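You operate a simulated robot arm through the tools that you are given. There is no shell and no other tool. Be economical: measure what you need, move in short steps, check, and stop when the job is done.

You are at the controls of a simulated robot arm. One attempt, no reset.

JOB
Pull-test the capacitor in the tester to 20 N, no more.
Fine: clamp shut, wind till the display shows it, wind fully back before the clamp opens fully; capacitor on the bench.

Only the result counts: the job must be done as asked and must still hold three seconds after the hand-in. Knocking over, shifting, dropping, spilling or breaking anything else fails it.

ROBOT AND FRAMES
A 7-joint arm with a two-finger parallel gripper, fixed in place. Base frame: the origin is at the foot of the arm, x ahead of it, y to its left, z up; the work surface is at about z = 0.86. Readings come in m, degrees, newtons and seconds.
With the tool pointing down near the work surface it reaches from about 0.24 to 0.68 m from the base axis. Its first joint turns from -66.0 to 66.0 degrees. Payload 2.4 kg.
The TCP is the grasp point between the finger pads, 0.03 m short of the fingertips. In the tool frame z runs along the fingers and y along their closing line. Largest opening 0.094 m; finger width 0.028, thickness 0.01; the body of the gripper, 0.05 by 0.096 m, starts 0.055 m behind the TCP.
Orientation is told as [roll, pitch, yaw] about the base's x, y, z axes, in that order, counted from this pose: with the fingers straight down and closing along the base's y, the tool's x points along the base's -x, its y along +y and its z along -z.

CONTROLS
- The arm moves only by the tool send_rows. Its argument "rows" is a list of rows, each a list of 6 numbers: the shift along the base's x, y, z in units of 20 mm (1.0 is 20 mm), then the turn, a rotation vector about the base's x, y, z in units of 8 degrees (1.0 is 8 degrees). In form: [[dx, dy, dz, wx, wy, wz], ...]. A call has 1 to 12 rows; each row shifts and turns the commanded pose from where the row before left it. "gripper" is the finger opening in cm, from 0 to 9.4, set as the call begins (left out, the last holds). A call with a number of a shift or a turn outside -1 to 1 is refused whole. Each row takes 0.2 s and may step no farther than 0.05 m and 8.6 degrees from the row before; otherwise, or with a gripper value out of range, the whole call is refused. Where a pose cannot be reached the arm comes as near as it can. A force on the tool above 40 N (or 10 N above the force at the start of the call, whichever is more), or a blocked arm, ends the call early, and 0.2 s more pass. The fingers move at their own pace (about 0.153 m/s each) and stop on an object; they squeeze with about 29 N. The grip force told is the motor's: it shows also when the fingers shut on nothing. Time passes only in rows, and 0.2 s behind the last, so rows that do not move let the fingers close. The reply holds the time, the measured pose of the TCP, the force on the tool along the base axes, the opening and the grip force, in the units named above and with some noise, and new pictures: "views" is both (left out), scene, wrist or none.
- Cameras (640 x 400 px; columns grow to the right, rows downward): "scene" is fixed at [0.0339, 0.4661, 1.458]; the picture's right is [-0.80, -0.60, 0.00], its down [-0.24, 0.33, -0.91] and it looks along [0.55, -0.73, -0.41] (base axes); focal length 332 px, centre (320, 200). "wrist" rides on the gripper at [-0.037, 0, -0.058] in the tool frame; the picture's right is [0.00, -1.00, 0.00], its down [0.97, 0.00, -0.24] and it looks along [0.24, 0.00, 0.97] (tool axes); focal length 218 px, centre (320, 200).
- point_at(camera, pixels): there is no depth. For up to 12 entries [column, row, z] of the newest picture of that camera ("zoom" is the newest enlarged one), the place [x, y] in the base frame at which the ray of that pixel passes the height z, good to about 0.002 m. It takes no simulated time.
- enlarge(camera, box): a new picture of the part [left, top, right, bottom] of that camera's present view, enlarged. It takes no simulated time.
- finish_job(): hands the job in; it is judged then, once.

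Keep the steps short. Do not move on a guess: measure, check each grasp and each placing, and mend mistakes. In all there are 80 turns and 120 pictures (those below and enlarged ones count). Leave the gripper open and the arm clear of the work at the hand-in unless told otherwise, and finish with a single line.

The tools are called after "Call:" as a command line: name --pt "numbers of a row" for each row, then --argument value for the rest, lists and objects as JSON in quotes. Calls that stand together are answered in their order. send_rows: Moves the arm, as the interface text tells. Its arguments: {"type":"object","properties":{"rows":{"type":"array","items":{"type":"array","items":{"type":"number"}}},"gripper":{"type":"number"},"views":{"type":"string","enum":["both","scene","wrist","none"]}},"required":["rows"]} The other tools are called the same way: point_at (camera, pixels) gives the place at which the rays of pixels pass given heights; enlarge (camera, box) takes an enlarged picture of a part of a camera's view; finish_job () hands the job in.

At the start:

```text
time_s: 0.0
tool_pos: [0.4265, -0.0505, 1.3154]
ee_rot: [-0.1, 0.0, 0.0]
ft_force: [0.0, -0.7, -0.8]
finger_gap: 0.094
grasp_force: 0.1
```

scene: 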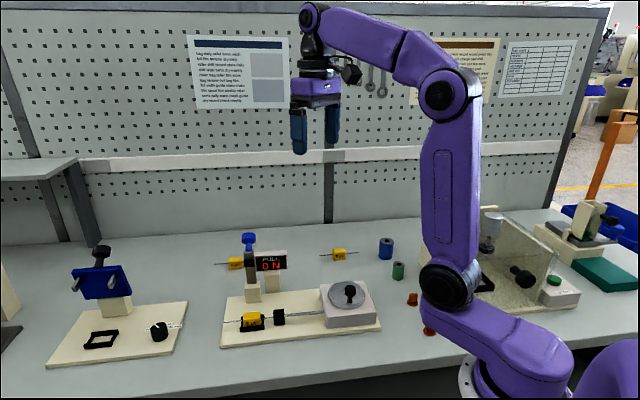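
wrist: 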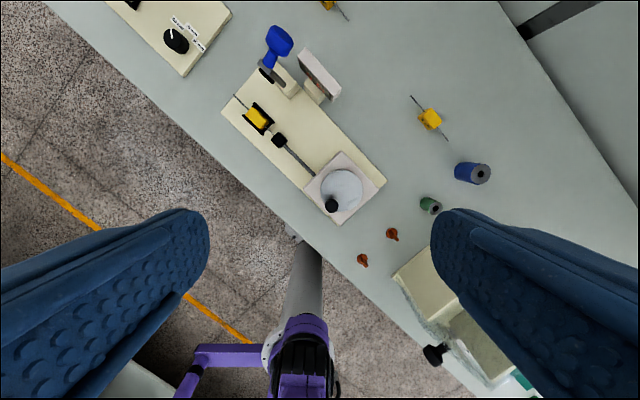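

I see the tester in the middle, with a blue-handled clamp, a display and a crank. I'll enlarge both views of it.

Call:
enlarge --camera "scene" --box '[200, 220, 400, 360]'

Call:
enlarge --camera "wrist" --box '[200, 0, 420, 240]'

```text
2.86 times, centred on (300, 290) of scene
```

zoom: 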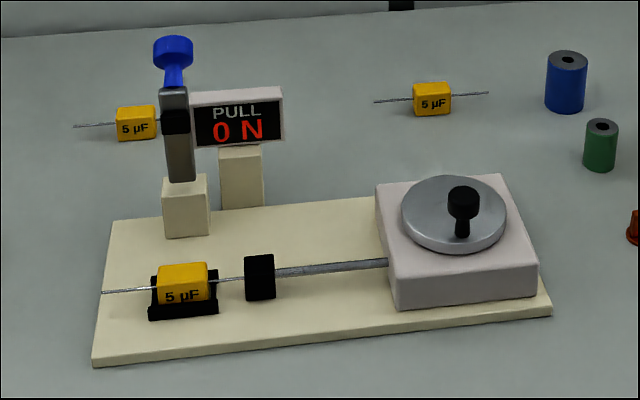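

```text
1.67 times, centred on (310, 120) of wrist
```

zoom: 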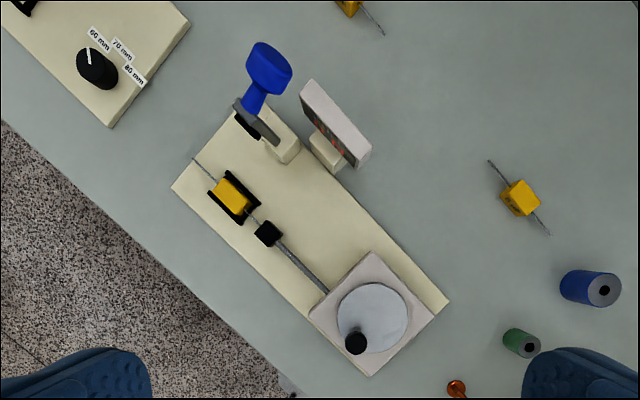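

The clamp arm stands upright (open), with the capacitor in the nest below it. I'll measure the key points from the wrist camera and from the scene camera.

Call:
point_at --camera "zoom" --pixels '[[173, 188, 0.87], [370, 376, 0.91], [448, 300, 0.87], [232, 196, 0.89], [268, 233, 0.89], [355, 342, 0.95], [355, 342, 0.93], [372, 317, 0.92], [268, 55, 1.0], [268, 55, 0.97], [285, 145, 0.91], [245, 130, 0.91]]'

Call:
point_at --camera "scene" --pixels '[[349, 286, 0.95], [349, 286, 0.93], [249, 238, 1.0], [249, 238, 0.97], [346, 297, 0.92], [252, 317, 0.89], [279, 315, 0.89], [253, 284, 0.91], [221, 348, 0.86]]'

```text
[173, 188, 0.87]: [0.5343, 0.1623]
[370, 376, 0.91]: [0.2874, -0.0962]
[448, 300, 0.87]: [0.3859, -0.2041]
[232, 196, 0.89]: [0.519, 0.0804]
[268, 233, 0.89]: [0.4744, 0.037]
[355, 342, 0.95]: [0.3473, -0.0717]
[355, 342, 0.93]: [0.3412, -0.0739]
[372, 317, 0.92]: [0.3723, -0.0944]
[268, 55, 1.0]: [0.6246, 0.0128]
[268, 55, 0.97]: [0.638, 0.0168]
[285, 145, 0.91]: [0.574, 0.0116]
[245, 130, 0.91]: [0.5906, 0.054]
```

```text
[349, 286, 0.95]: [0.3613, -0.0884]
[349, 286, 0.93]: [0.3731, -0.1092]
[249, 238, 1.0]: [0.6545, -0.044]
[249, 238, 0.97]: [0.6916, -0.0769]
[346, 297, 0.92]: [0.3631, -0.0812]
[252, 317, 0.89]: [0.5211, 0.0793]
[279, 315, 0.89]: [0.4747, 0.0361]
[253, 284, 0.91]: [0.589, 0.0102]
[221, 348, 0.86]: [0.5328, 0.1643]
```

Next I'll turn the tool by -46° to line up with the tester and come down a bit for a closer look.

Call:
send_rows --pt "0.6 0 -0.95 0 0 -0.965" --pt "0.6 0 -0.95 0 0 -0.965" --pt "0.6 0 -0.95 0 0 -0.965" --pt "0.6 0 -0.95 0 0 -0.965" --pt "0.6 0 -0.95 0 0 -0.965" --pt "0.6 0 -0.95 0 0 -0.965" --pt "0 0 0 0 0 0"

```text
time_s: 1.6
tool_pos: [0.5001, -0.0495, 1.2009]
ee_rot: [-0.1, 0.0, -46.3]
ft_force: [0.2, 0.2, 0.5]
finger_gap: 0.094
grasp_force: 0.1
```

scene: 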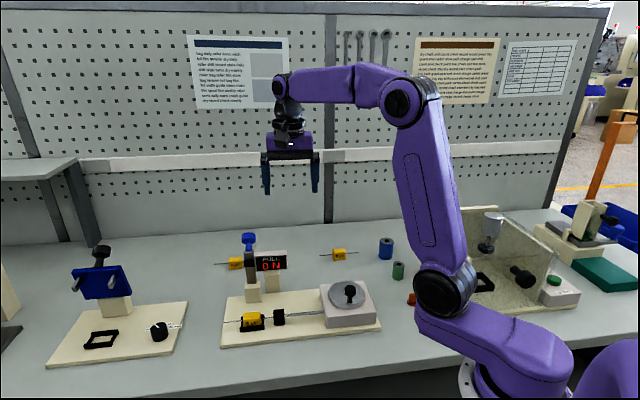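
wrist: 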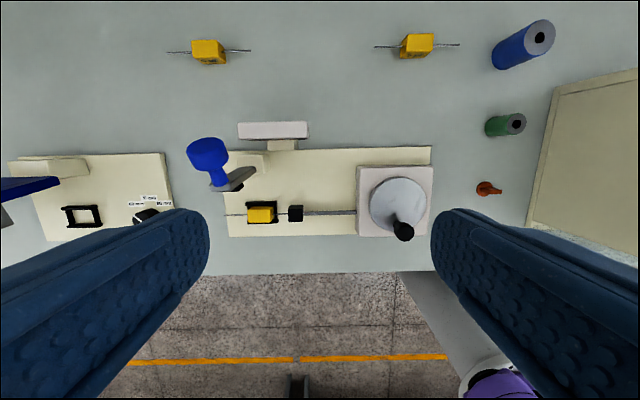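

The picture now lines up with the tester. I'll enlarge it and measure again.

Call:
enlarge --camera "wrist" --box '[180, 110, 452, 280]'

Call:
enlarge --camera "scene" --box '[210, 225, 310, 345]'

Call:
point_at --camera "wrist" --pixels '[[207, 148, 1.04], [207, 148, 1.03], [403, 231, 0.965], [403, 231, 0.955], [398, 204, 0.92], [260, 215, 0.895], [296, 213, 0.89], [240, 172, 0.92], [230, 236, 0.87], [432, 149, 0.87], [272, 130, 0.99]]'

```text
2.35 times, centred on (316, 195) of wrist
```

zoom: 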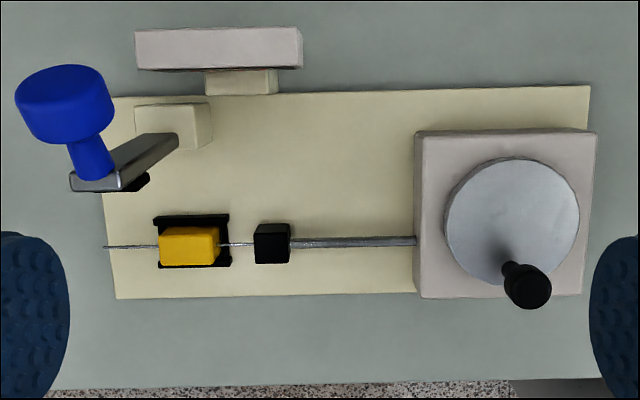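

```text
3.33 times, centred on (260, 285) of scene
```

zoom: 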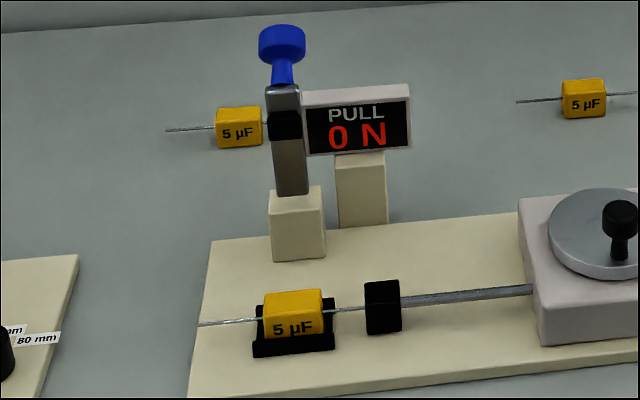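

```text
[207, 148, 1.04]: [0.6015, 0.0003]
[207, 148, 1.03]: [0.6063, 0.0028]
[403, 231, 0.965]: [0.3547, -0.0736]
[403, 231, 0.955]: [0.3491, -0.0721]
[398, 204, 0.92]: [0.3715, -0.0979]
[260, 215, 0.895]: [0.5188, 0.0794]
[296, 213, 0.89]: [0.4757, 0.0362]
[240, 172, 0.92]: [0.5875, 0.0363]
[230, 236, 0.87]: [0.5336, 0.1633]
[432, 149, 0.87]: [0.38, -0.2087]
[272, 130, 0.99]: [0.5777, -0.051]
```

The handle seems to point backward from the tip of the upright bar. I'll check this by comparing the bar tip, handle, pad and block in both cameras.

Call:
point_at --camera "wrist" --pixels '[[207.5, 152, 1.04], [207.5, 152, 1.0], [220, 188, 1.0], [220, 188, 0.97], [251, 168, 0.92], [251, 168, 0.9], [236, 188, 0.96], [236, 188, 0.94], [236, 124, 0.99], [309, 124, 0.99]]'

Call:
point_at --camera "scene" --pixels '[[248.6, 237.6, 1.04], [248.6, 237.6, 1.0], [249, 252, 1.0], [249, 252, 0.97], [252, 282, 0.92], [252, 282, 0.9], [250, 262, 0.96], [250, 262, 0.94], [255.5, 254, 0.99], [287, 251, 0.99]]'

```text
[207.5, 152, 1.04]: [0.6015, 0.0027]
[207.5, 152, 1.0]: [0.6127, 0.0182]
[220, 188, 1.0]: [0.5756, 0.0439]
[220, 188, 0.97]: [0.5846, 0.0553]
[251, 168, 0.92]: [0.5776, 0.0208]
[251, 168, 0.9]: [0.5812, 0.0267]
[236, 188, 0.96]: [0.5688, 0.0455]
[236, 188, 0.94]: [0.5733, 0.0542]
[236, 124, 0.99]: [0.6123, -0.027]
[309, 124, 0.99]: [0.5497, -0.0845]
```

```text
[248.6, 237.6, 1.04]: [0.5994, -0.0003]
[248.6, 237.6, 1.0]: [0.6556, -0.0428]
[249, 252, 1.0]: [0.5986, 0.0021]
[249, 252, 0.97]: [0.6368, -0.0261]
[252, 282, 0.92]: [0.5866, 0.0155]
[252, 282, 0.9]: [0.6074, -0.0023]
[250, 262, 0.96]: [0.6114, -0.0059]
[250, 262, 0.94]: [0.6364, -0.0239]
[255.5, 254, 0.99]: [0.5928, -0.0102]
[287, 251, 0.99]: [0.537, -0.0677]
```

The knob is at about (0.600, 0.001, 1.04) and the pivot at about (0.583, 0.017, 0.92). The bar closes forward by roughly 79°. I'll move above the knob with the fingers open and check.

Call:
send_rows --pt "0.833 0.42 -0.84 0 0 0" --pt "0.833 0.42 -0.84 0 0 0" --pt "0.833 0.42 -0.84 0 0 0" --pt "0.833 0.42 -0.84 0 0 0" --pt "0.833 0.42 -0.84 0 0 0" --pt "0.833 0.42 -0.84 0 0 0" --pt "0 0 0 0 0 0"

```text
time_s: 3.2
tool_pos: [0.5994, 0.0014, 1.1016]
ee_rot: [0.0, 0.0, -46.2]
ft_force: [0.1, -0.4, -0.2]
finger_gap: 0.094
grasp_force: 0.1
```

scene: 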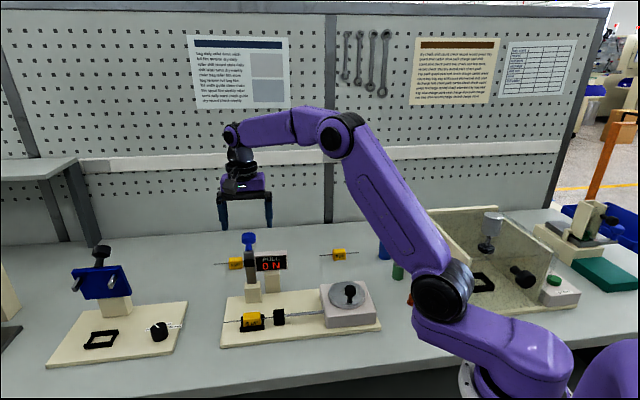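
wrist: 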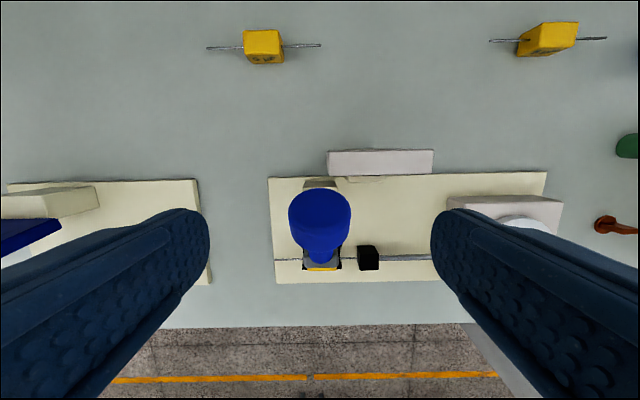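

The knob sits centred between the fingers at column 320. I'll check how far forward or back it is.

Call:
point_at --camera "wrist" --pixels '[[320, 188, 1.05], [320, 210, 1.06], [320, 236, 1.04], [322, 264, 1.026], [322, 185, 0.92]]'

Call:
enlarge --camera "wrist" --box '[240, 140, 400, 290]'

```text
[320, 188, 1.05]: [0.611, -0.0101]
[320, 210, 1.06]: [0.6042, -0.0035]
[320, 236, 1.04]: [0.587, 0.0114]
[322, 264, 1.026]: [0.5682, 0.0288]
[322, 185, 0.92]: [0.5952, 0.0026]
```

```text
2.67 times, centred on (320, 215) of wrist
```

zoom: 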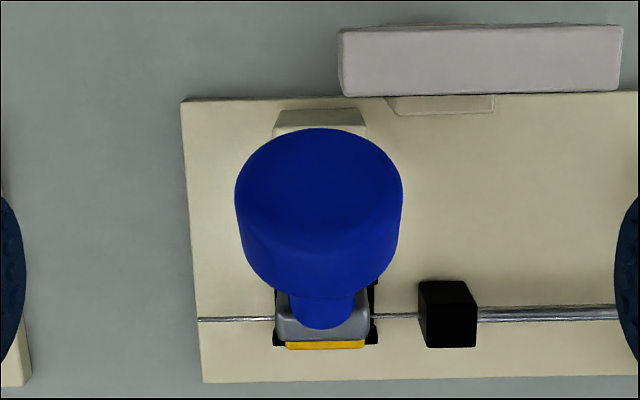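

Position is good. I'll go down 60 mm so the pads straddle the knob.

Call:
send_rows --pt "0 0 -1 0 0 0" --pt "0 0 -1 0 0 0" --pt "0 0 -1 0 0 0" --pt "0 0 0 0 0 0"

Call:
enlarge --camera "scene" --box '[200, 200, 310, 300]'

```text
time_s: 4.2
tool_pos: [0.5991, -0.0004, 1.0407]
ee_rot: [0.1, 0.1, -46.3]
ft_force: [0.3, -0.4, -0.6]
finger_gap: 0.0941
grasp_force: 0.0
```

scene: 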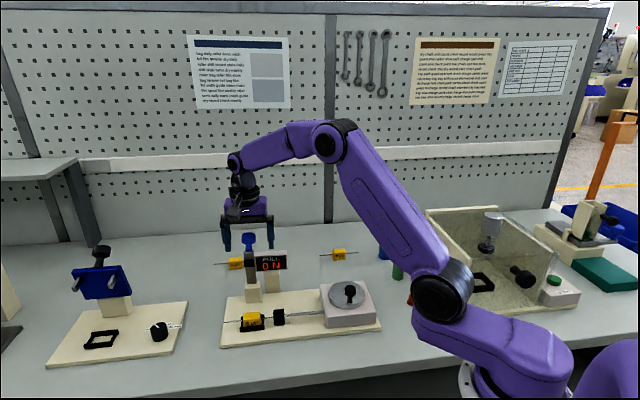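
wrist: 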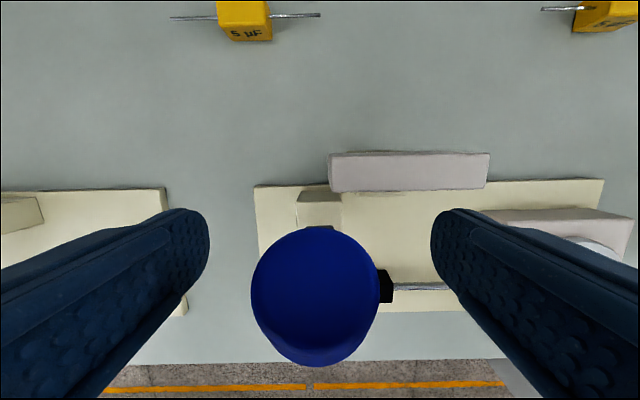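

```text
4.00 times, centred on (255, 250) of scene
```

zoom: 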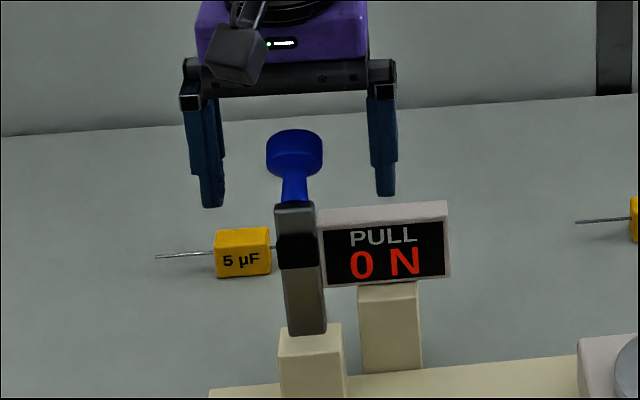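

The knob is between the pads, so I'll close on it.

Call:
send_rows --pt "0 0 0 0 0 0" --pt "0 0 0 0 0 0" --gripper 3.0 --views "none"

```text
time_s: 4.8
tool_pos: [0.6, 0.0022, 1.0399]
ee_rot: [0.0, 0.0, -46.2]
ft_force: [1.1, 5.8, 0.6]
finger_gap: 0.0362
grasp_force: 45.1
```

The knob is held, 36 mm wide. I'll swing the first 20° of the arc and watch the forces.

Call:
send_rows --pt "-0.362 0.378 0.055 0 0 0" --pt "-0.362 0.378 0.055 0 0 0" --pt "-0.365 0.381 -0.03 0 0 0" --pt "-0.365 0.381 -0.045 0 0 0" --views "scene"

Call:
enlarge --camera "scene" --box '[200, 200, 310, 340]'

```text
time_s: 5.8
tool_pos: [0.5713, 0.0304, 1.0421]
ee_rot: [0.1, -0.1, -46.4]
ft_force: [10.1, -2.4, 13.2]
finger_gap: 0.0351
grasp_force: 45.2
```

scene: 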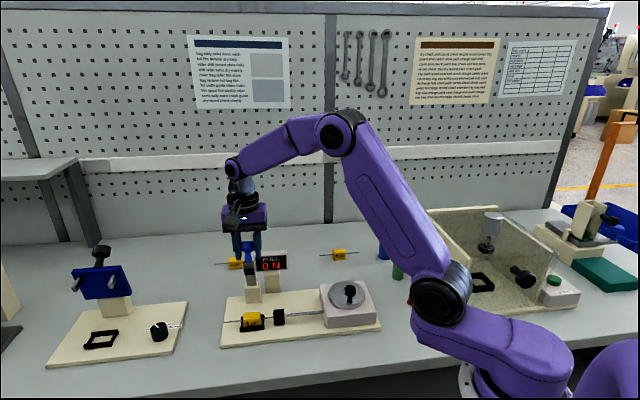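

```text
2.86 times, centred on (255, 270) of scene
```

zoom: 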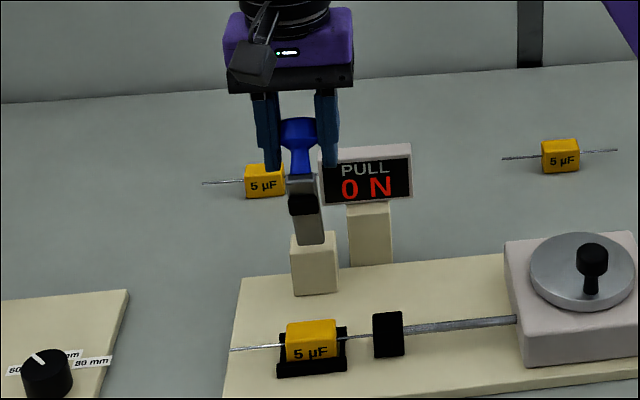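

There's some upward load of 13 N, so my arc is slightly low. I'll raise it a little and continue.

Call:
send_rows --pt "-0.18 0.19 0.12 0 0 0" --pt "-0.357 0.373 -0.11 0 0 0" --pt "-0.357 0.373 -0.15 0 0 0" --views "none"

```text
time_s: 6.6
tool_pos: [0.5532, 0.049, 1.038]
ee_rot: [-0.2, 0.1, -46.4]
ft_force: [6.7, -6.5, -1.6]
finger_gap: 0.0342
grasp_force: 45.1
```

The gap is shrinking slowly, so I'll look at the grip.

Call:
send_rows --pt "0 0 0 0 0 0" --views "both"

Call:
enlarge --camera "scene" --box '[210, 200, 290, 340]'

```text
time_s: 7.0
tool_pos: [0.5532, 0.0481, 1.0366]
ee_rot: [-0.2, 0.2, -46.4]
ft_force: [3.9, -8.7, -3.5]
finger_gap: 0.0339
grasp_force: 44.8
```

scene: 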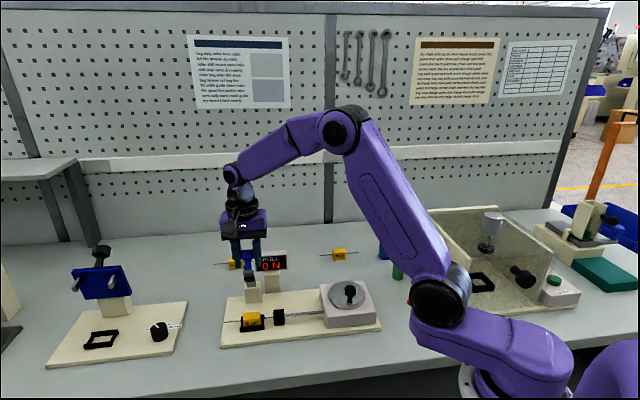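
wrist: 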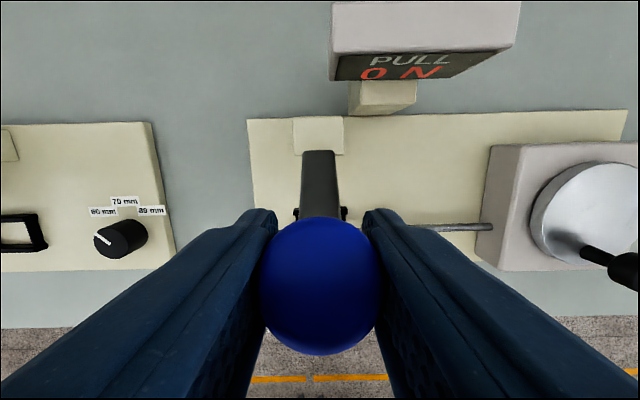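

```text
2.86 times, centred on (250, 270) of scene
```

zoom: 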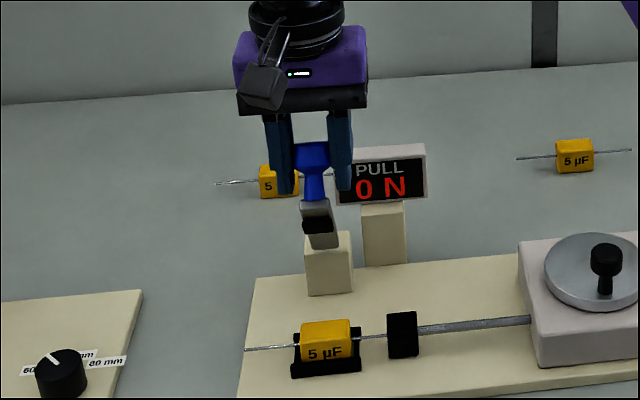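

The knob is mid-pad (row about 285) and the grip is good. I've refitted the pivot and will continue the arc for 26°.

Call:
send_rows --pt "-0.386 0.403 -0.215 0 0 0" --pt "-0.331 0.346 -0.24 0 0 0" --pt "-0.314 0.328 -0.28 0 0 0" --pt "-0.297 0.31 -0.32 0 0 0" --pt "-0.279 0.292 -0.355 0 0 0" --views "none"

```text
time_s: 8.2
tool_pos: [0.52, 0.0841, 1.0098]
ee_rot: [0.0, 0.1, -46.2]
ft_force: [-7.5, -9.1, 1.0]
finger_gap: 0.0368
grasp_force: 5.7
```

The grip force dropped to 5.7 N, so I'll look.

Call:
send_rows --pt "0 0 0 0 0 0" --views "both"

Call:
enlarge --camera "scene" --box '[210, 200, 290, 340]'

```text
time_s: 8.6
tool_pos: [0.5195, 0.0835, 1.0096]
ee_rot: [0.1, 0.0, -46.2]
ft_force: [-8.1, -8.1, -1.1]
finger_gap: 0.0365
grasp_force: 5.3
```

scene: 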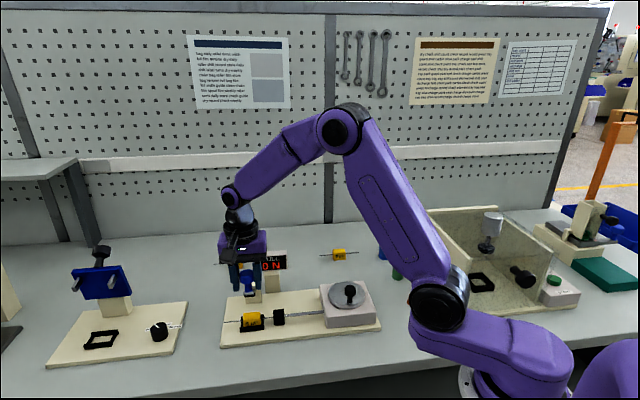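
wrist: 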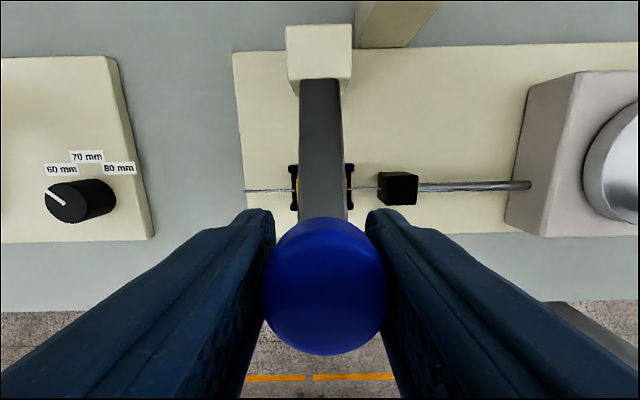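

```text
2.86 times, centred on (250, 270) of scene
```

zoom: 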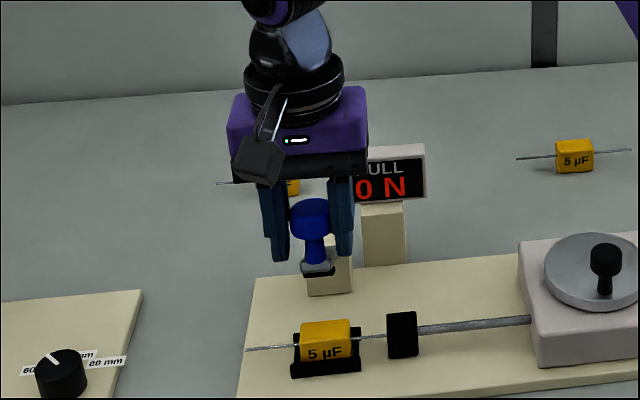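

All is well; there's only a small sideways load, which I'll shift 1.5 mm to relieve. I'll continue for another 15°.

Call:
send_rows --pt "-0.305 0.216 -0.39 0 0 0" --pt "-0.228 0.238 -0.42 0 0 0" --pt "-0.204 0.212 -0.445 0 0 0" --views "scene"

Call:
enlarge --camera "scene" --box '[210, 220, 290, 340]'

```text
time_s: 9.4
tool_pos: [0.5043, 0.0985, 0.9848]
ee_rot: [0.0, 0.0, -46.2]
ft_force: [-8.8, -5.6, 1.9]
finger_gap: 0.0357
grasp_force: 5.4
```

scene: 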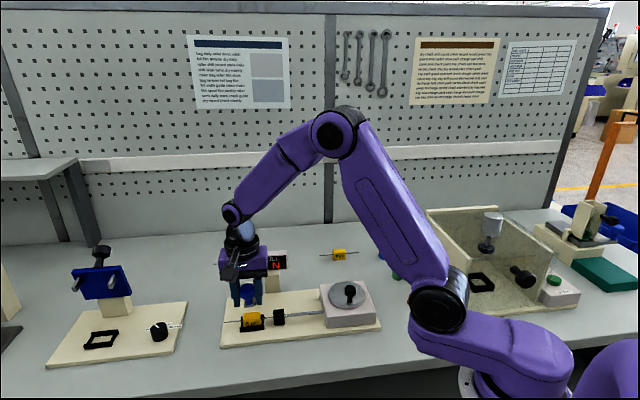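

```text
3.33 times, centred on (250, 280) of scene
```

zoom: 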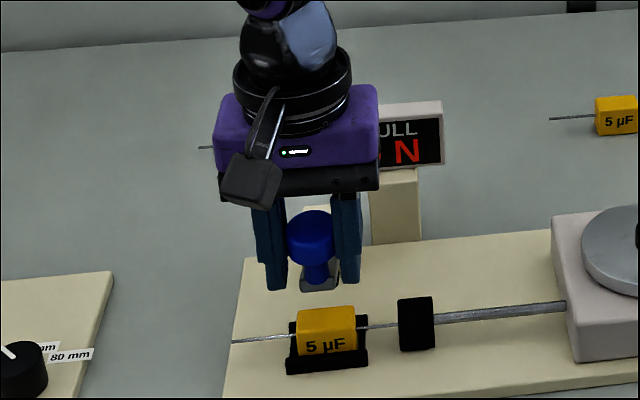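

There's still room above the capacitor. I'll continue in small steps until contact.

Call:
send_rows --pt "-0.179 0.187 -0.47 0 0 0" --pt "-0.145 0.151 -0.495 0 0 0" --views "scene"

Call:
enlarge --camera "scene" --box '[210, 220, 290, 340]'

```text
time_s: 10.0
tool_pos: [0.4976, 0.1042, 0.9665]
ee_rot: [0.0, 0.0, -46.3]
ft_force: [-7.4, -3.5, -0.1]
finger_gap: 0.0352
grasp_force: 5.0
```

scene: 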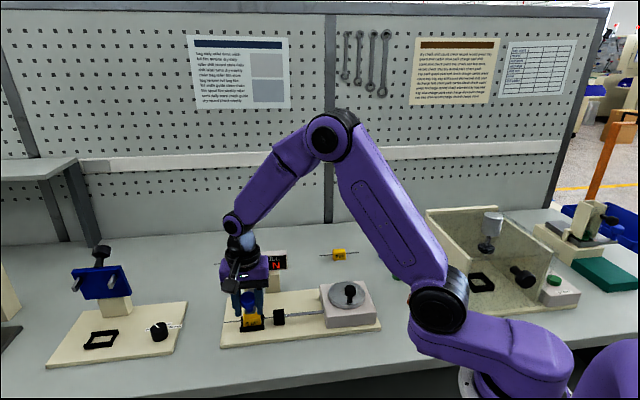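

```text
3.33 times, centred on (250, 280) of scene
```

zoom: 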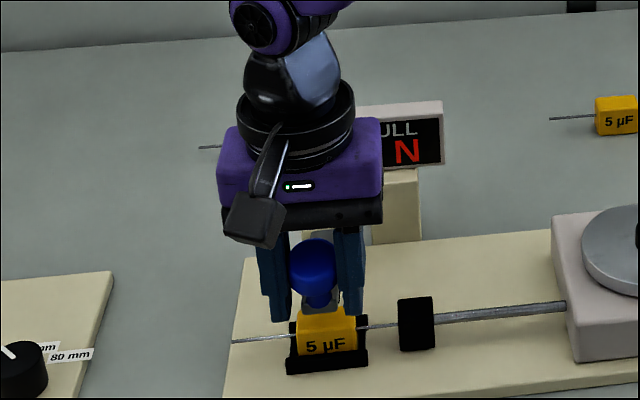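

Nearly on the capacitor. I'll go on in finer steps.

Call:
send_rows --pt "-0.117 0.122 -0.4 0 0 0" --pt "-0.04 0.04 -0.2 0 0 0" --views "both"

Call:
enlarge --camera "scene" --box '[210, 240, 290, 340]'

```text
time_s: 10.6
tool_pos: [0.4946, 0.1069, 0.9531]
ee_rot: [0.0, 0.1, -46.3]
ft_force: [-11.9, -5.1, 6.7]
finger_gap: 0.0347
grasp_force: 45.4
```

scene: 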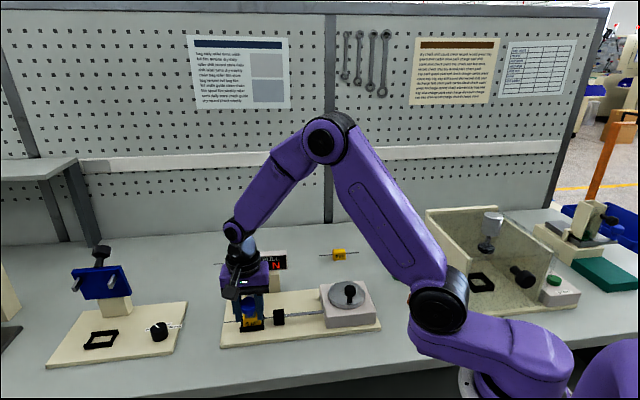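
wrist: 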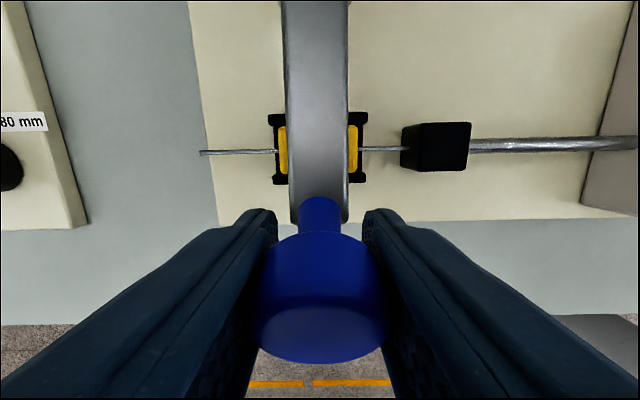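

```text
4.00 times, centred on (250, 290) of scene
```

zoom: 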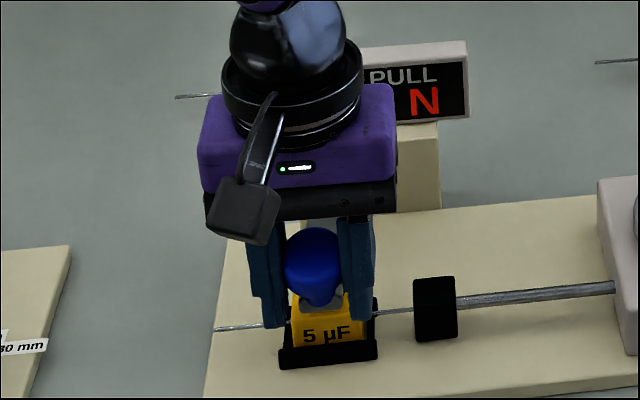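

Contact may be starting (Fz +6.7 N). I'll press down in small steps until it stops firmly.

Call:
send_rows --pt "-0.03 0.03 -0.25 0 0 0" --pt "-0.02 0.02 -0.25 0 0 0" --views "wrist"

Call:
enlarge --camera "scene" --box '[210, 240, 290, 340]'

```text
time_s: 11.2
tool_pos: [0.4928, 0.1098, 0.9434]
ee_rot: [-0.3, 0.2, -46.2]
ft_force: [-28.6, 1.5, 14.3]
finger_gap: 0.034
grasp_force: 45.3
```

wrist: 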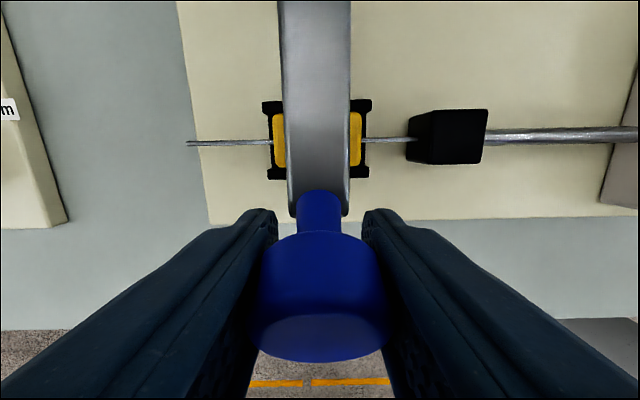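

```text
4.00 times, centred on (250, 290) of scene
```

zoom: 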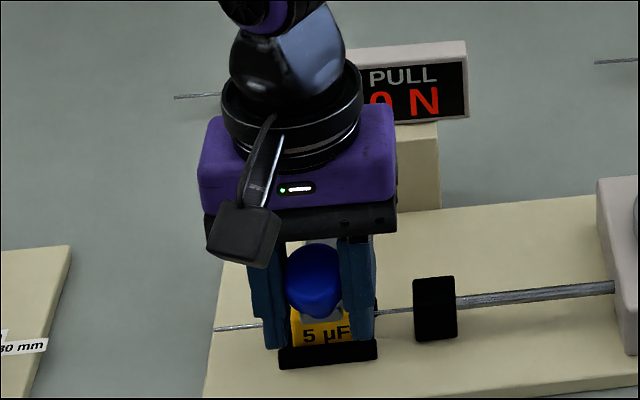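

The sideways load is up to 28 N, so I'll relax the hand along that direction (about 3–4 mm) without moving down.

Call:
send_rows --pt "-0.13 0.02 0 0 0 0" --pt "-0.11 0.02 0 0 0 0" --pt "0 0 0 0 0 0" --views "none"

```text
time_s: 12.0
tool_pos: [0.4904, 0.1089, 0.9453]
ee_rot: [0.4, -0.1, -46.4]
ft_force: [10.4, 6.4, -11.7]
finger_gap: 0.0338
grasp_force: 44.9
```

The load has reversed and is small. I'll open the fingers and see whether the clamp stays down.

Call:
send_rows --pt "0 0 0 0 0 0" --pt "0 0 0.5 0 0 0" --pt "0 0 1 0 0 0" --pt "0 0 1 0 0 0" --pt "0.4 -0.4 1 0 0 0" --pt "0.4 -0.4 1 0 0 0" --pt "0 0 0 0 0 0" --gripper 7.5

Call:
enlarge --camera "scene" --box '[205, 240, 305, 350]'

Call:
enlarge --camera "wrist" --box '[190, 90, 450, 320]'

```text
time_s: 13.6
tool_pos: [0.5065, 0.0921, 1.0354]
ee_rot: [0.0, 0.0, -46.3]
ft_force: [-1.1, -0.1, 1.1]
finger_gap: 0.075
grasp_force: 0.1
```

scene: 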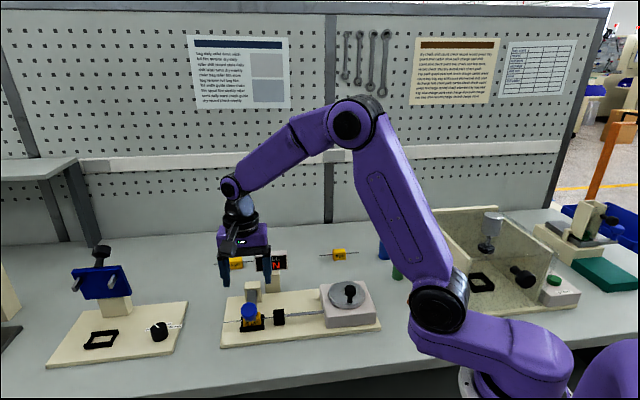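
wrist: 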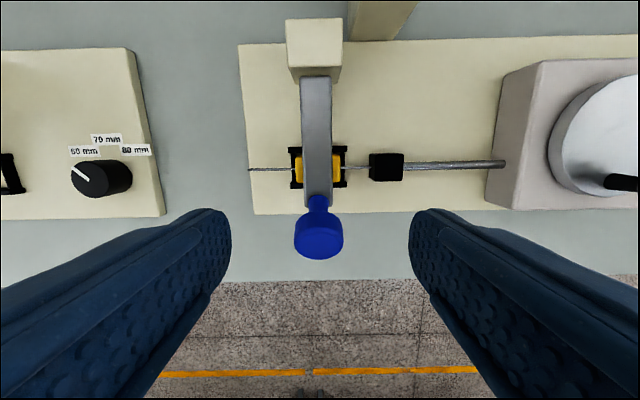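

```text
3.64 times, centred on (255, 295) of scene
```

zoom: 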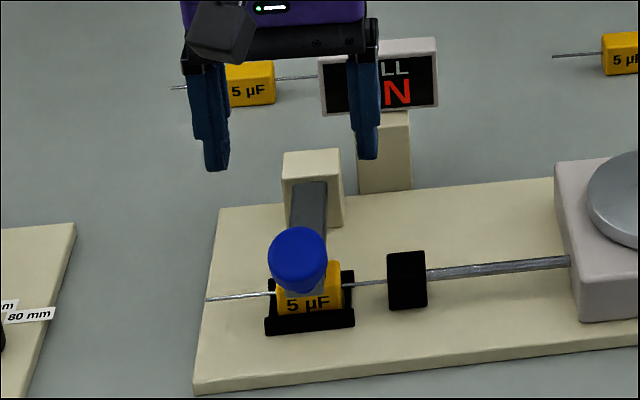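

```text
1.74 times, centred on (320, 205) of wrist
```

zoom: 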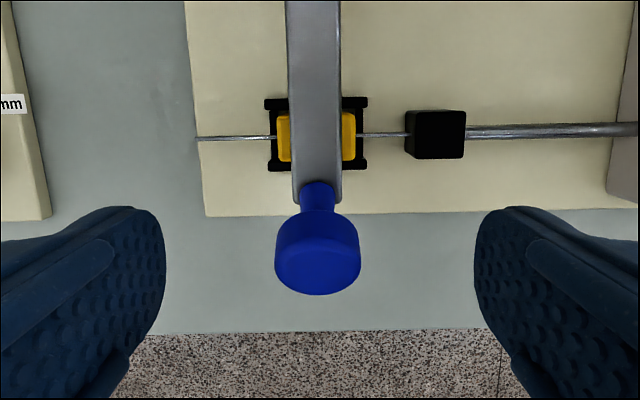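

The clamp stayed down. To be sure it is fully shut, I'll locate the knob and press on it from above with closed fingers.

Call:
point_at --camera "wrist" --pixels '[[318, 244, 0.95], [318, 244, 0.93], [318, 205, 0.92], [318, 205, 0.9], [318, 168, 0.92], [295, 168, 0.89], [345, 168, 0.89], [314, 80, 0.92]]'

Call:
point_at --camera "scene" --pixels '[[249, 308, 0.95], [249, 308, 0.93], [251, 319, 0.92], [251, 319, 0.9], [252, 290, 0.92], [240, 321, 0.89]]'

```text
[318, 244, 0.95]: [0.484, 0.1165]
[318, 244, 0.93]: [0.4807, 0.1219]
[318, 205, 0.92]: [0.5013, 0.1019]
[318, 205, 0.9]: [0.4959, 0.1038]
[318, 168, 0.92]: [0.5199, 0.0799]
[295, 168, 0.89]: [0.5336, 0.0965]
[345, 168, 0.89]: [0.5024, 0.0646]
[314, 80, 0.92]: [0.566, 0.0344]
```

```text
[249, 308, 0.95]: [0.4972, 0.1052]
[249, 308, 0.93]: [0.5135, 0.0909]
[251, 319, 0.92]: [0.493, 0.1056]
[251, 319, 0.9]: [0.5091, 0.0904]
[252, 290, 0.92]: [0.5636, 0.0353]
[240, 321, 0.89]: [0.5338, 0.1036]
```

The knob top is near (0.486, 0.114, 0.965). I'll close the fingers, move above it and step down until there's a light contact.

Call:
send_rows --pt "-0.5 0.52 0 0 0 0" --pt "-0.5 0.52 0 0 0 0" --pt "0 0 -0.6 0 0 0" --pt "0 0 -0.6 0 0 0" --pt "0 0 -0.4 0 0 0" --gripper 0 --views "wrist"

```text
time_s: 14.8
tool_pos: [0.4846, 0.1132, 1.0015]
ee_rot: [0.0, -0.1, -46.2]
ft_force: [-0.8, -0.4, 0.5]
finger_gap: 0.0001
grasp_force: 29.1
```

wrist: 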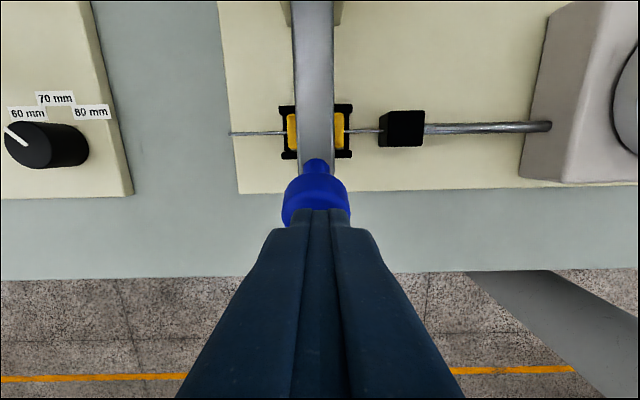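

Fingertips are at about z 0.971. I'll step down in 3 mm steps and watch the force.

Call:
send_rows --pt "0 0 -0.15 0 0 0" --pt "0 0 -0.15 0 0 0" --pt "0 0 -0.15 0 0 0" --views "none"

```text
time_s: 15.7
tool_pos: [0.486, 0.1132, 0.9974]
ee_rot: [0.1, -0.1, -46.3]
ft_force: [-7.3, -0.7, 15.3]
finger_gap: 0.0001
grasp_force: 28.7
stopped in row 3: the force on the tool passed its limit (the readings are from after the stop); the commanded pose is now the measured one
```

It stopped firmly without sinking, so the clamp is shut. I'll rise and go above the crank for a close look.

Call:
send_rows --pt "0 0 1 0 0 0" --pt "0 0 1 0 0 0" --pt "0 0 1 0 0 0" --pt "0 0 1 0 0 0" --pt "0 0 1 0 0 0" --views "none"

Call:
send_rows --pt "-0.55 -0.98 0 0 0 0" --pt "-0.55 -0.98 0 0 0 0" --pt "-0.55 -0.98 0 0 0 0" --pt "-0.55 -0.98 0 0 0 0" --pt "-0.55 -0.98 0 0 0 0" --pt "-0.55 -0.98 0 0 0 0" --pt "-0.55 -0.98 0 0 0 0" --pt "-0.55 -0.98 0 0 0 0" --pt "-0.55 -0.98 0 0 0 0" --pt "0 0 0 0 0 0" --gripper 7

Call:
enlarge --camera "scene" --box '[205, 240, 395, 360]'

Call:
enlarge --camera "wrist" --box '[200, 100, 440, 300]'

```text
time_s: 16.9
tool_pos: [0.4858, 0.1123, 1.0944]
ee_rot: [0.0, -0.1, -46.2]
ft_force: [-0.1, -0.6, 0.0]
finger_gap: 0.0
grasp_force: 29.4
```

```text
time_s: 19.1
tool_pos: [0.3901, -0.063, 1.0947]
ee_rot: [0.1, -0.1, -46.2]
ft_force: [-1.0, 0.2, 0.3]
finger_gap: 0.0702
grasp_force: 0.1
```

scene: 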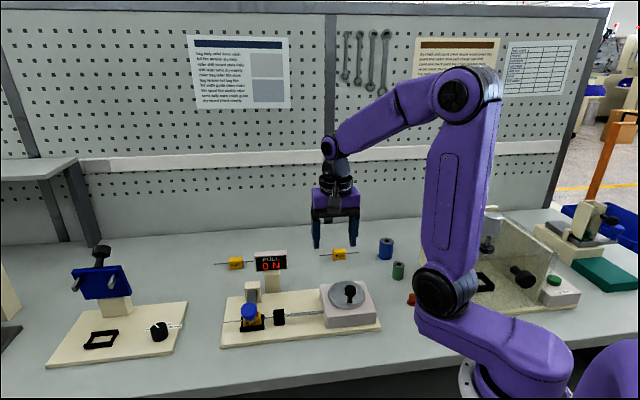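
wrist: 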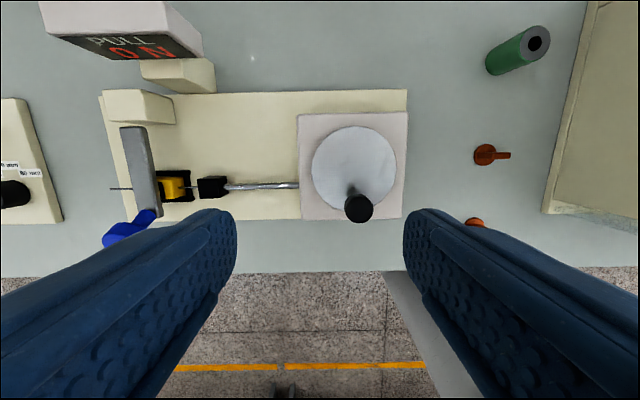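

```text
3.33 times, centred on (300, 300) of scene
```

zoom: 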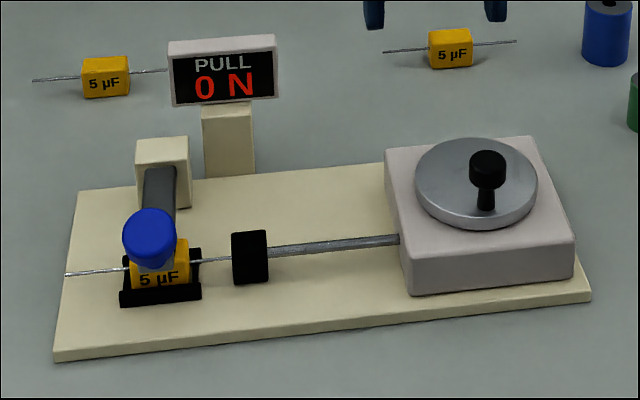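

```text
2.00 times, centred on (320, 200) of wrist
```

zoom: 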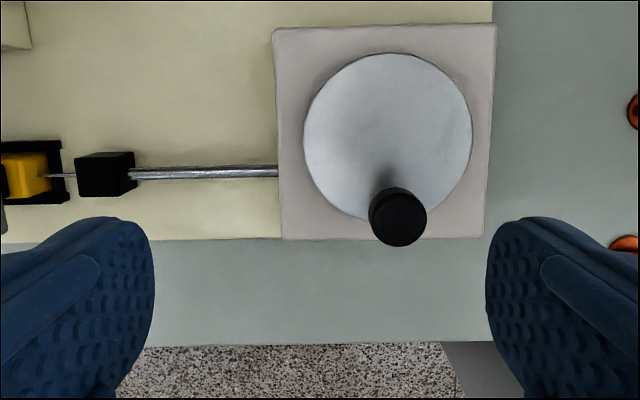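

I'll measure the disc centre, the knob and the disc rim from both cameras.

Call:
point_at --camera "wrist" --pixels '[[354, 168.5, 0.92], [354, 168.5, 0.93], [359, 207.5, 0.96], [359, 207.5, 0.95], [312, 168, 0.925], [396, 168, 0.925], [354, 127, 0.925], [212, 187, 0.89]]'

Call:
point_at --camera "scene" --pixels '[[346.8, 294, 0.92], [346.8, 294, 0.93], [350, 289.5, 0.96], [350, 289.5, 0.95], [349.8, 302, 0.92], [349.8, 302, 0.93], [375, 317, 0.91], [379, 321, 0.87]]'

```text
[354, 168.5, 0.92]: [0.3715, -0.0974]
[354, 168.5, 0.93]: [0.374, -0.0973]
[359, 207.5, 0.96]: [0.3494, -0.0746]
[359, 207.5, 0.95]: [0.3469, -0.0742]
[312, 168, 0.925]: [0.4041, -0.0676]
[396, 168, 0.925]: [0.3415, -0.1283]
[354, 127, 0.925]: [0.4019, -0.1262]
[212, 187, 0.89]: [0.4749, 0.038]
```

```text
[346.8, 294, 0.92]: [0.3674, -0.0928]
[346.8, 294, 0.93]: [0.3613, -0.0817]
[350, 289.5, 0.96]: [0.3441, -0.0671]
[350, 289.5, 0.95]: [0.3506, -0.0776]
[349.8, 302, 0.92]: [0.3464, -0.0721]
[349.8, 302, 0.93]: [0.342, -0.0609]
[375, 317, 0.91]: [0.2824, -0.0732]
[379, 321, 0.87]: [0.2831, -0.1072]
```

The knob is at (0.348, -0.0735), with its top at about z 0.955. The disc centre is (0.3705, -0.0974) with its top at about 0.917, so the crank radius is 33 mm. I'll move above the knob.

Call:
send_rows --pt "-0.525 -0.131 -0.9 0 0 0" --pt "-0.525 -0.131 -0.9 0 0 0" --pt "-0.525 -0.131 -0.9 0 0 0" --pt "-0.525 -0.131 -0.9 0 0 0" --pt "0 0 -0.9 0 0 0" --pt "0 0 0 0 0 0" --gripper 5.5 --views "wrist"

Call:
enlarge --camera "scene" --box '[300, 220, 400, 350]'

```text
time_s: 20.5
tool_pos: [0.3476, -0.0752, 1.0041]
ee_rot: [0.1, -0.1, -46.3]
ft_force: [0.7, -0.2, 0.2]
finger_gap: 0.0551
grasp_force: 0.1
```

wrist: 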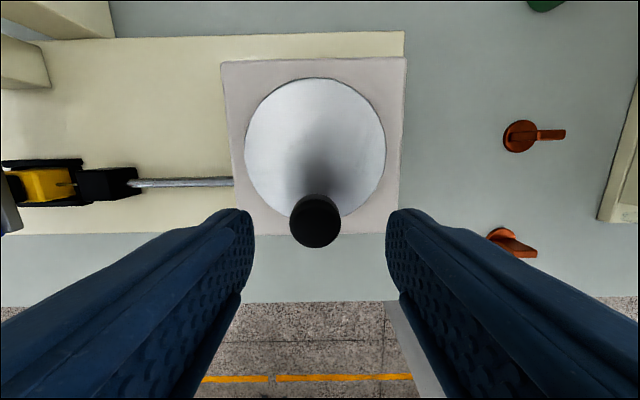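

```text
3.08 times, centred on (350, 285) of scene
```

zoom: 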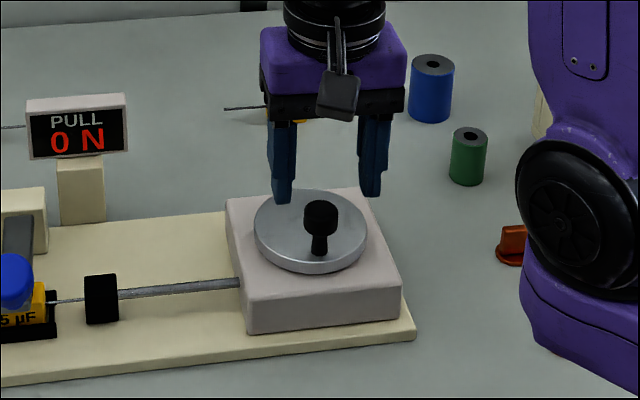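

Call:
point_at --camera "wrist" --pixels '[[315, 220, 0.957], [315, 147, 0.917], [290, 220, 0.957], [341, 220, 0.957]]'

```text
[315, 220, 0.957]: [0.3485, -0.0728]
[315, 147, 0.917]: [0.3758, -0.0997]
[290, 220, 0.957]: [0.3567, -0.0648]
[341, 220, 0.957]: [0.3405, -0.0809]
```

Knob centre is (0.3485, -0.0728), 23 mm across. I'll descend to TCP z 0.958 and close.

Call:
send_rows --pt "0.045 0.11 -0.8 0 0 0" --pt "0 0 -0.8 0 0 0" --pt "0 0 -0.7 0 0 0" --pt "0 0 0 0 0 0" --views "none"

Call:
send_rows --pt "0 0 0 0 0 0" --pt "0 0 0 0 0 0" --gripper 1.5

Call:
enlarge --camera "scene" --box '[220, 230, 400, 350]'

```text
time_s: 21.5
tool_pos: [0.3471, -0.0714, 0.9599]
ee_rot: [0.2, -0.2, -46.3]
ft_force: [0.5, -0.5, -0.1]
finger_gap: 0.0547
grasp_force: 0.0
```

```text
time_s: 22.1
tool_pos: [0.3476, -0.0705, 0.9598]
ee_rot: [0.1, -0.2, -46.2]
ft_force: [0.3, 1.0, -6.7]
finger_gap: 0.0258
grasp_force: 45.2
```

scene: 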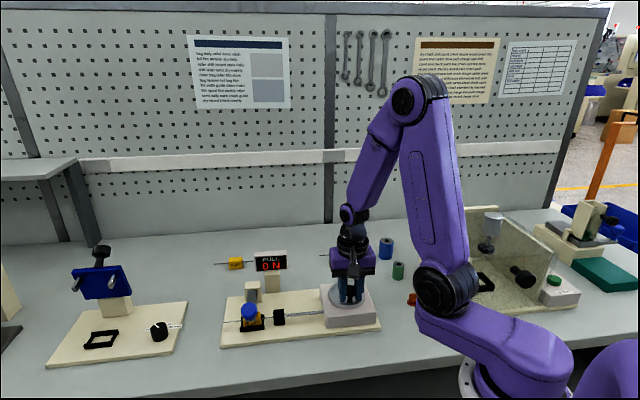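
wrist: 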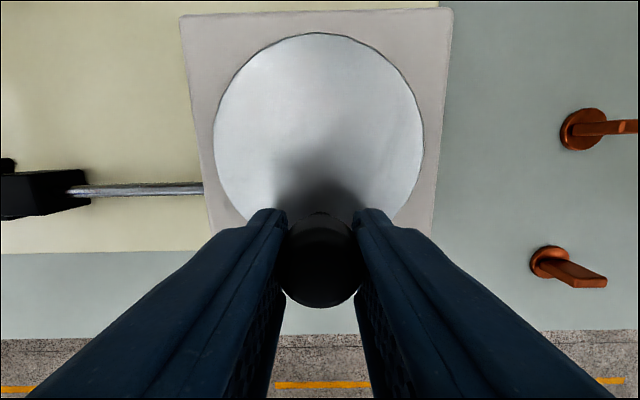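

```text
3.33 times, centred on (310, 290) of scene
```

zoom: 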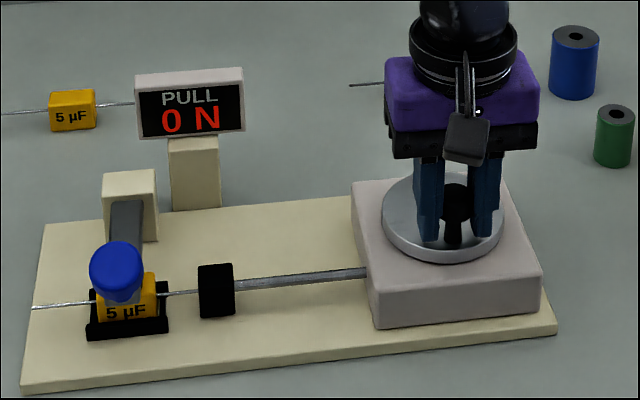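

The knob is gripped and the display reads 0 N. I'll try about 10° clockwise from above and watch the display and force.

Call:
send_rows --pt "0.11 0.105 0 0 0 0" --pt "0.13 0.085 0 0 0 0" --views "scene"

Call:
enlarge --camera "scene" --box '[220, 230, 400, 350]'

```text
time_s: 22.7
tool_pos: [0.3505, -0.0679, 0.9597]
ee_rot: [0.1, 0.0, -46.4]
ft_force: [-8.7, -4.0, 6.9]
finger_gap: 0.0256
grasp_force: 44.9
```

scene: 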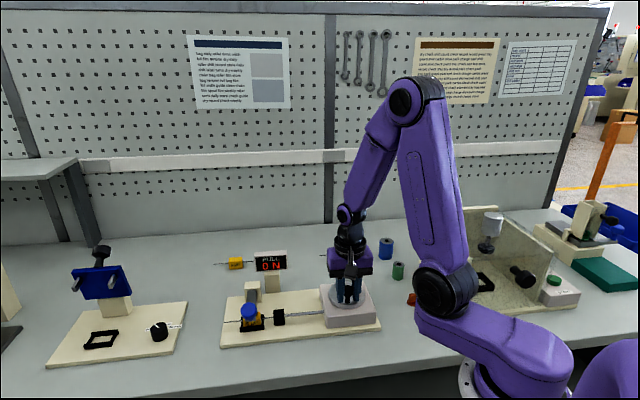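

```text
3.33 times, centred on (310, 290) of scene
```

zoom: 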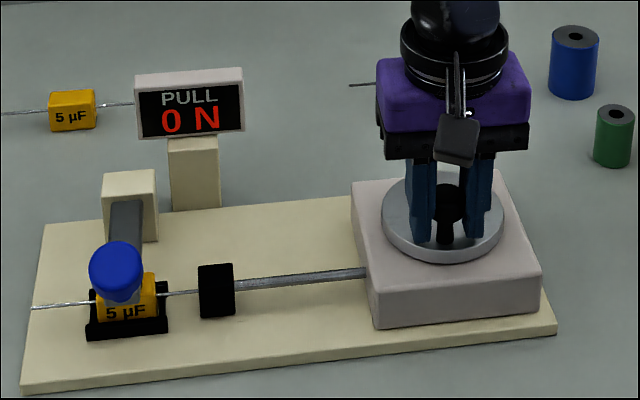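

It moves against about 9 N of resistance, still at 0 N. I'll go another 10°.

Call:
send_rows --pt "0.135 0.075 0 0 0 0" --pt "0.145 0.06 0 0 0 0" --views "scene"

Call:
enlarge --camera "scene" --box '[220, 230, 400, 350]'

```text
time_s: 23.3
tool_pos: [0.3555, -0.0646, 0.9593]
ee_rot: [0.0, 0.0, -46.5]
ft_force: [-21.1, -10.4, 12.0]
finger_gap: 0.0249
grasp_force: 45.6
```

scene: 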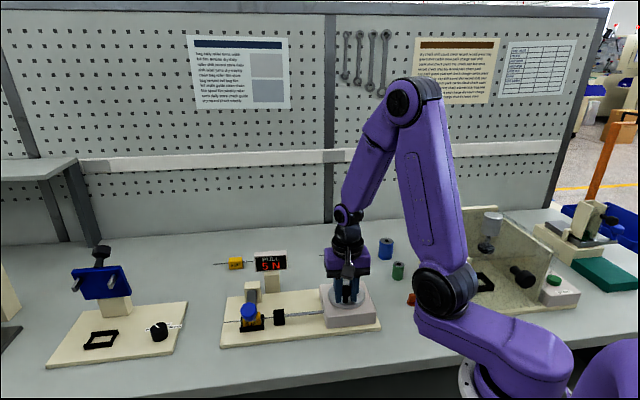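

```text
3.33 times, centred on (310, 290) of scene
```

zoom: 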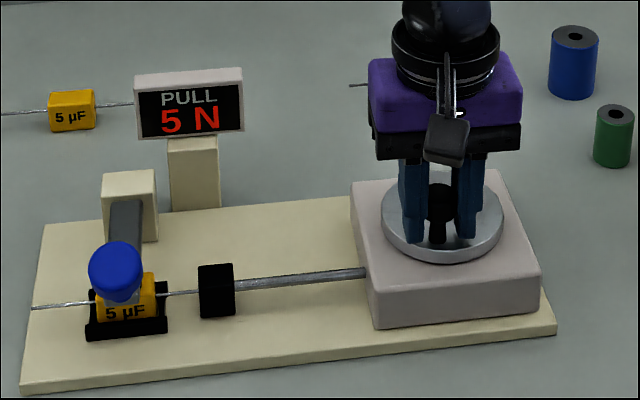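

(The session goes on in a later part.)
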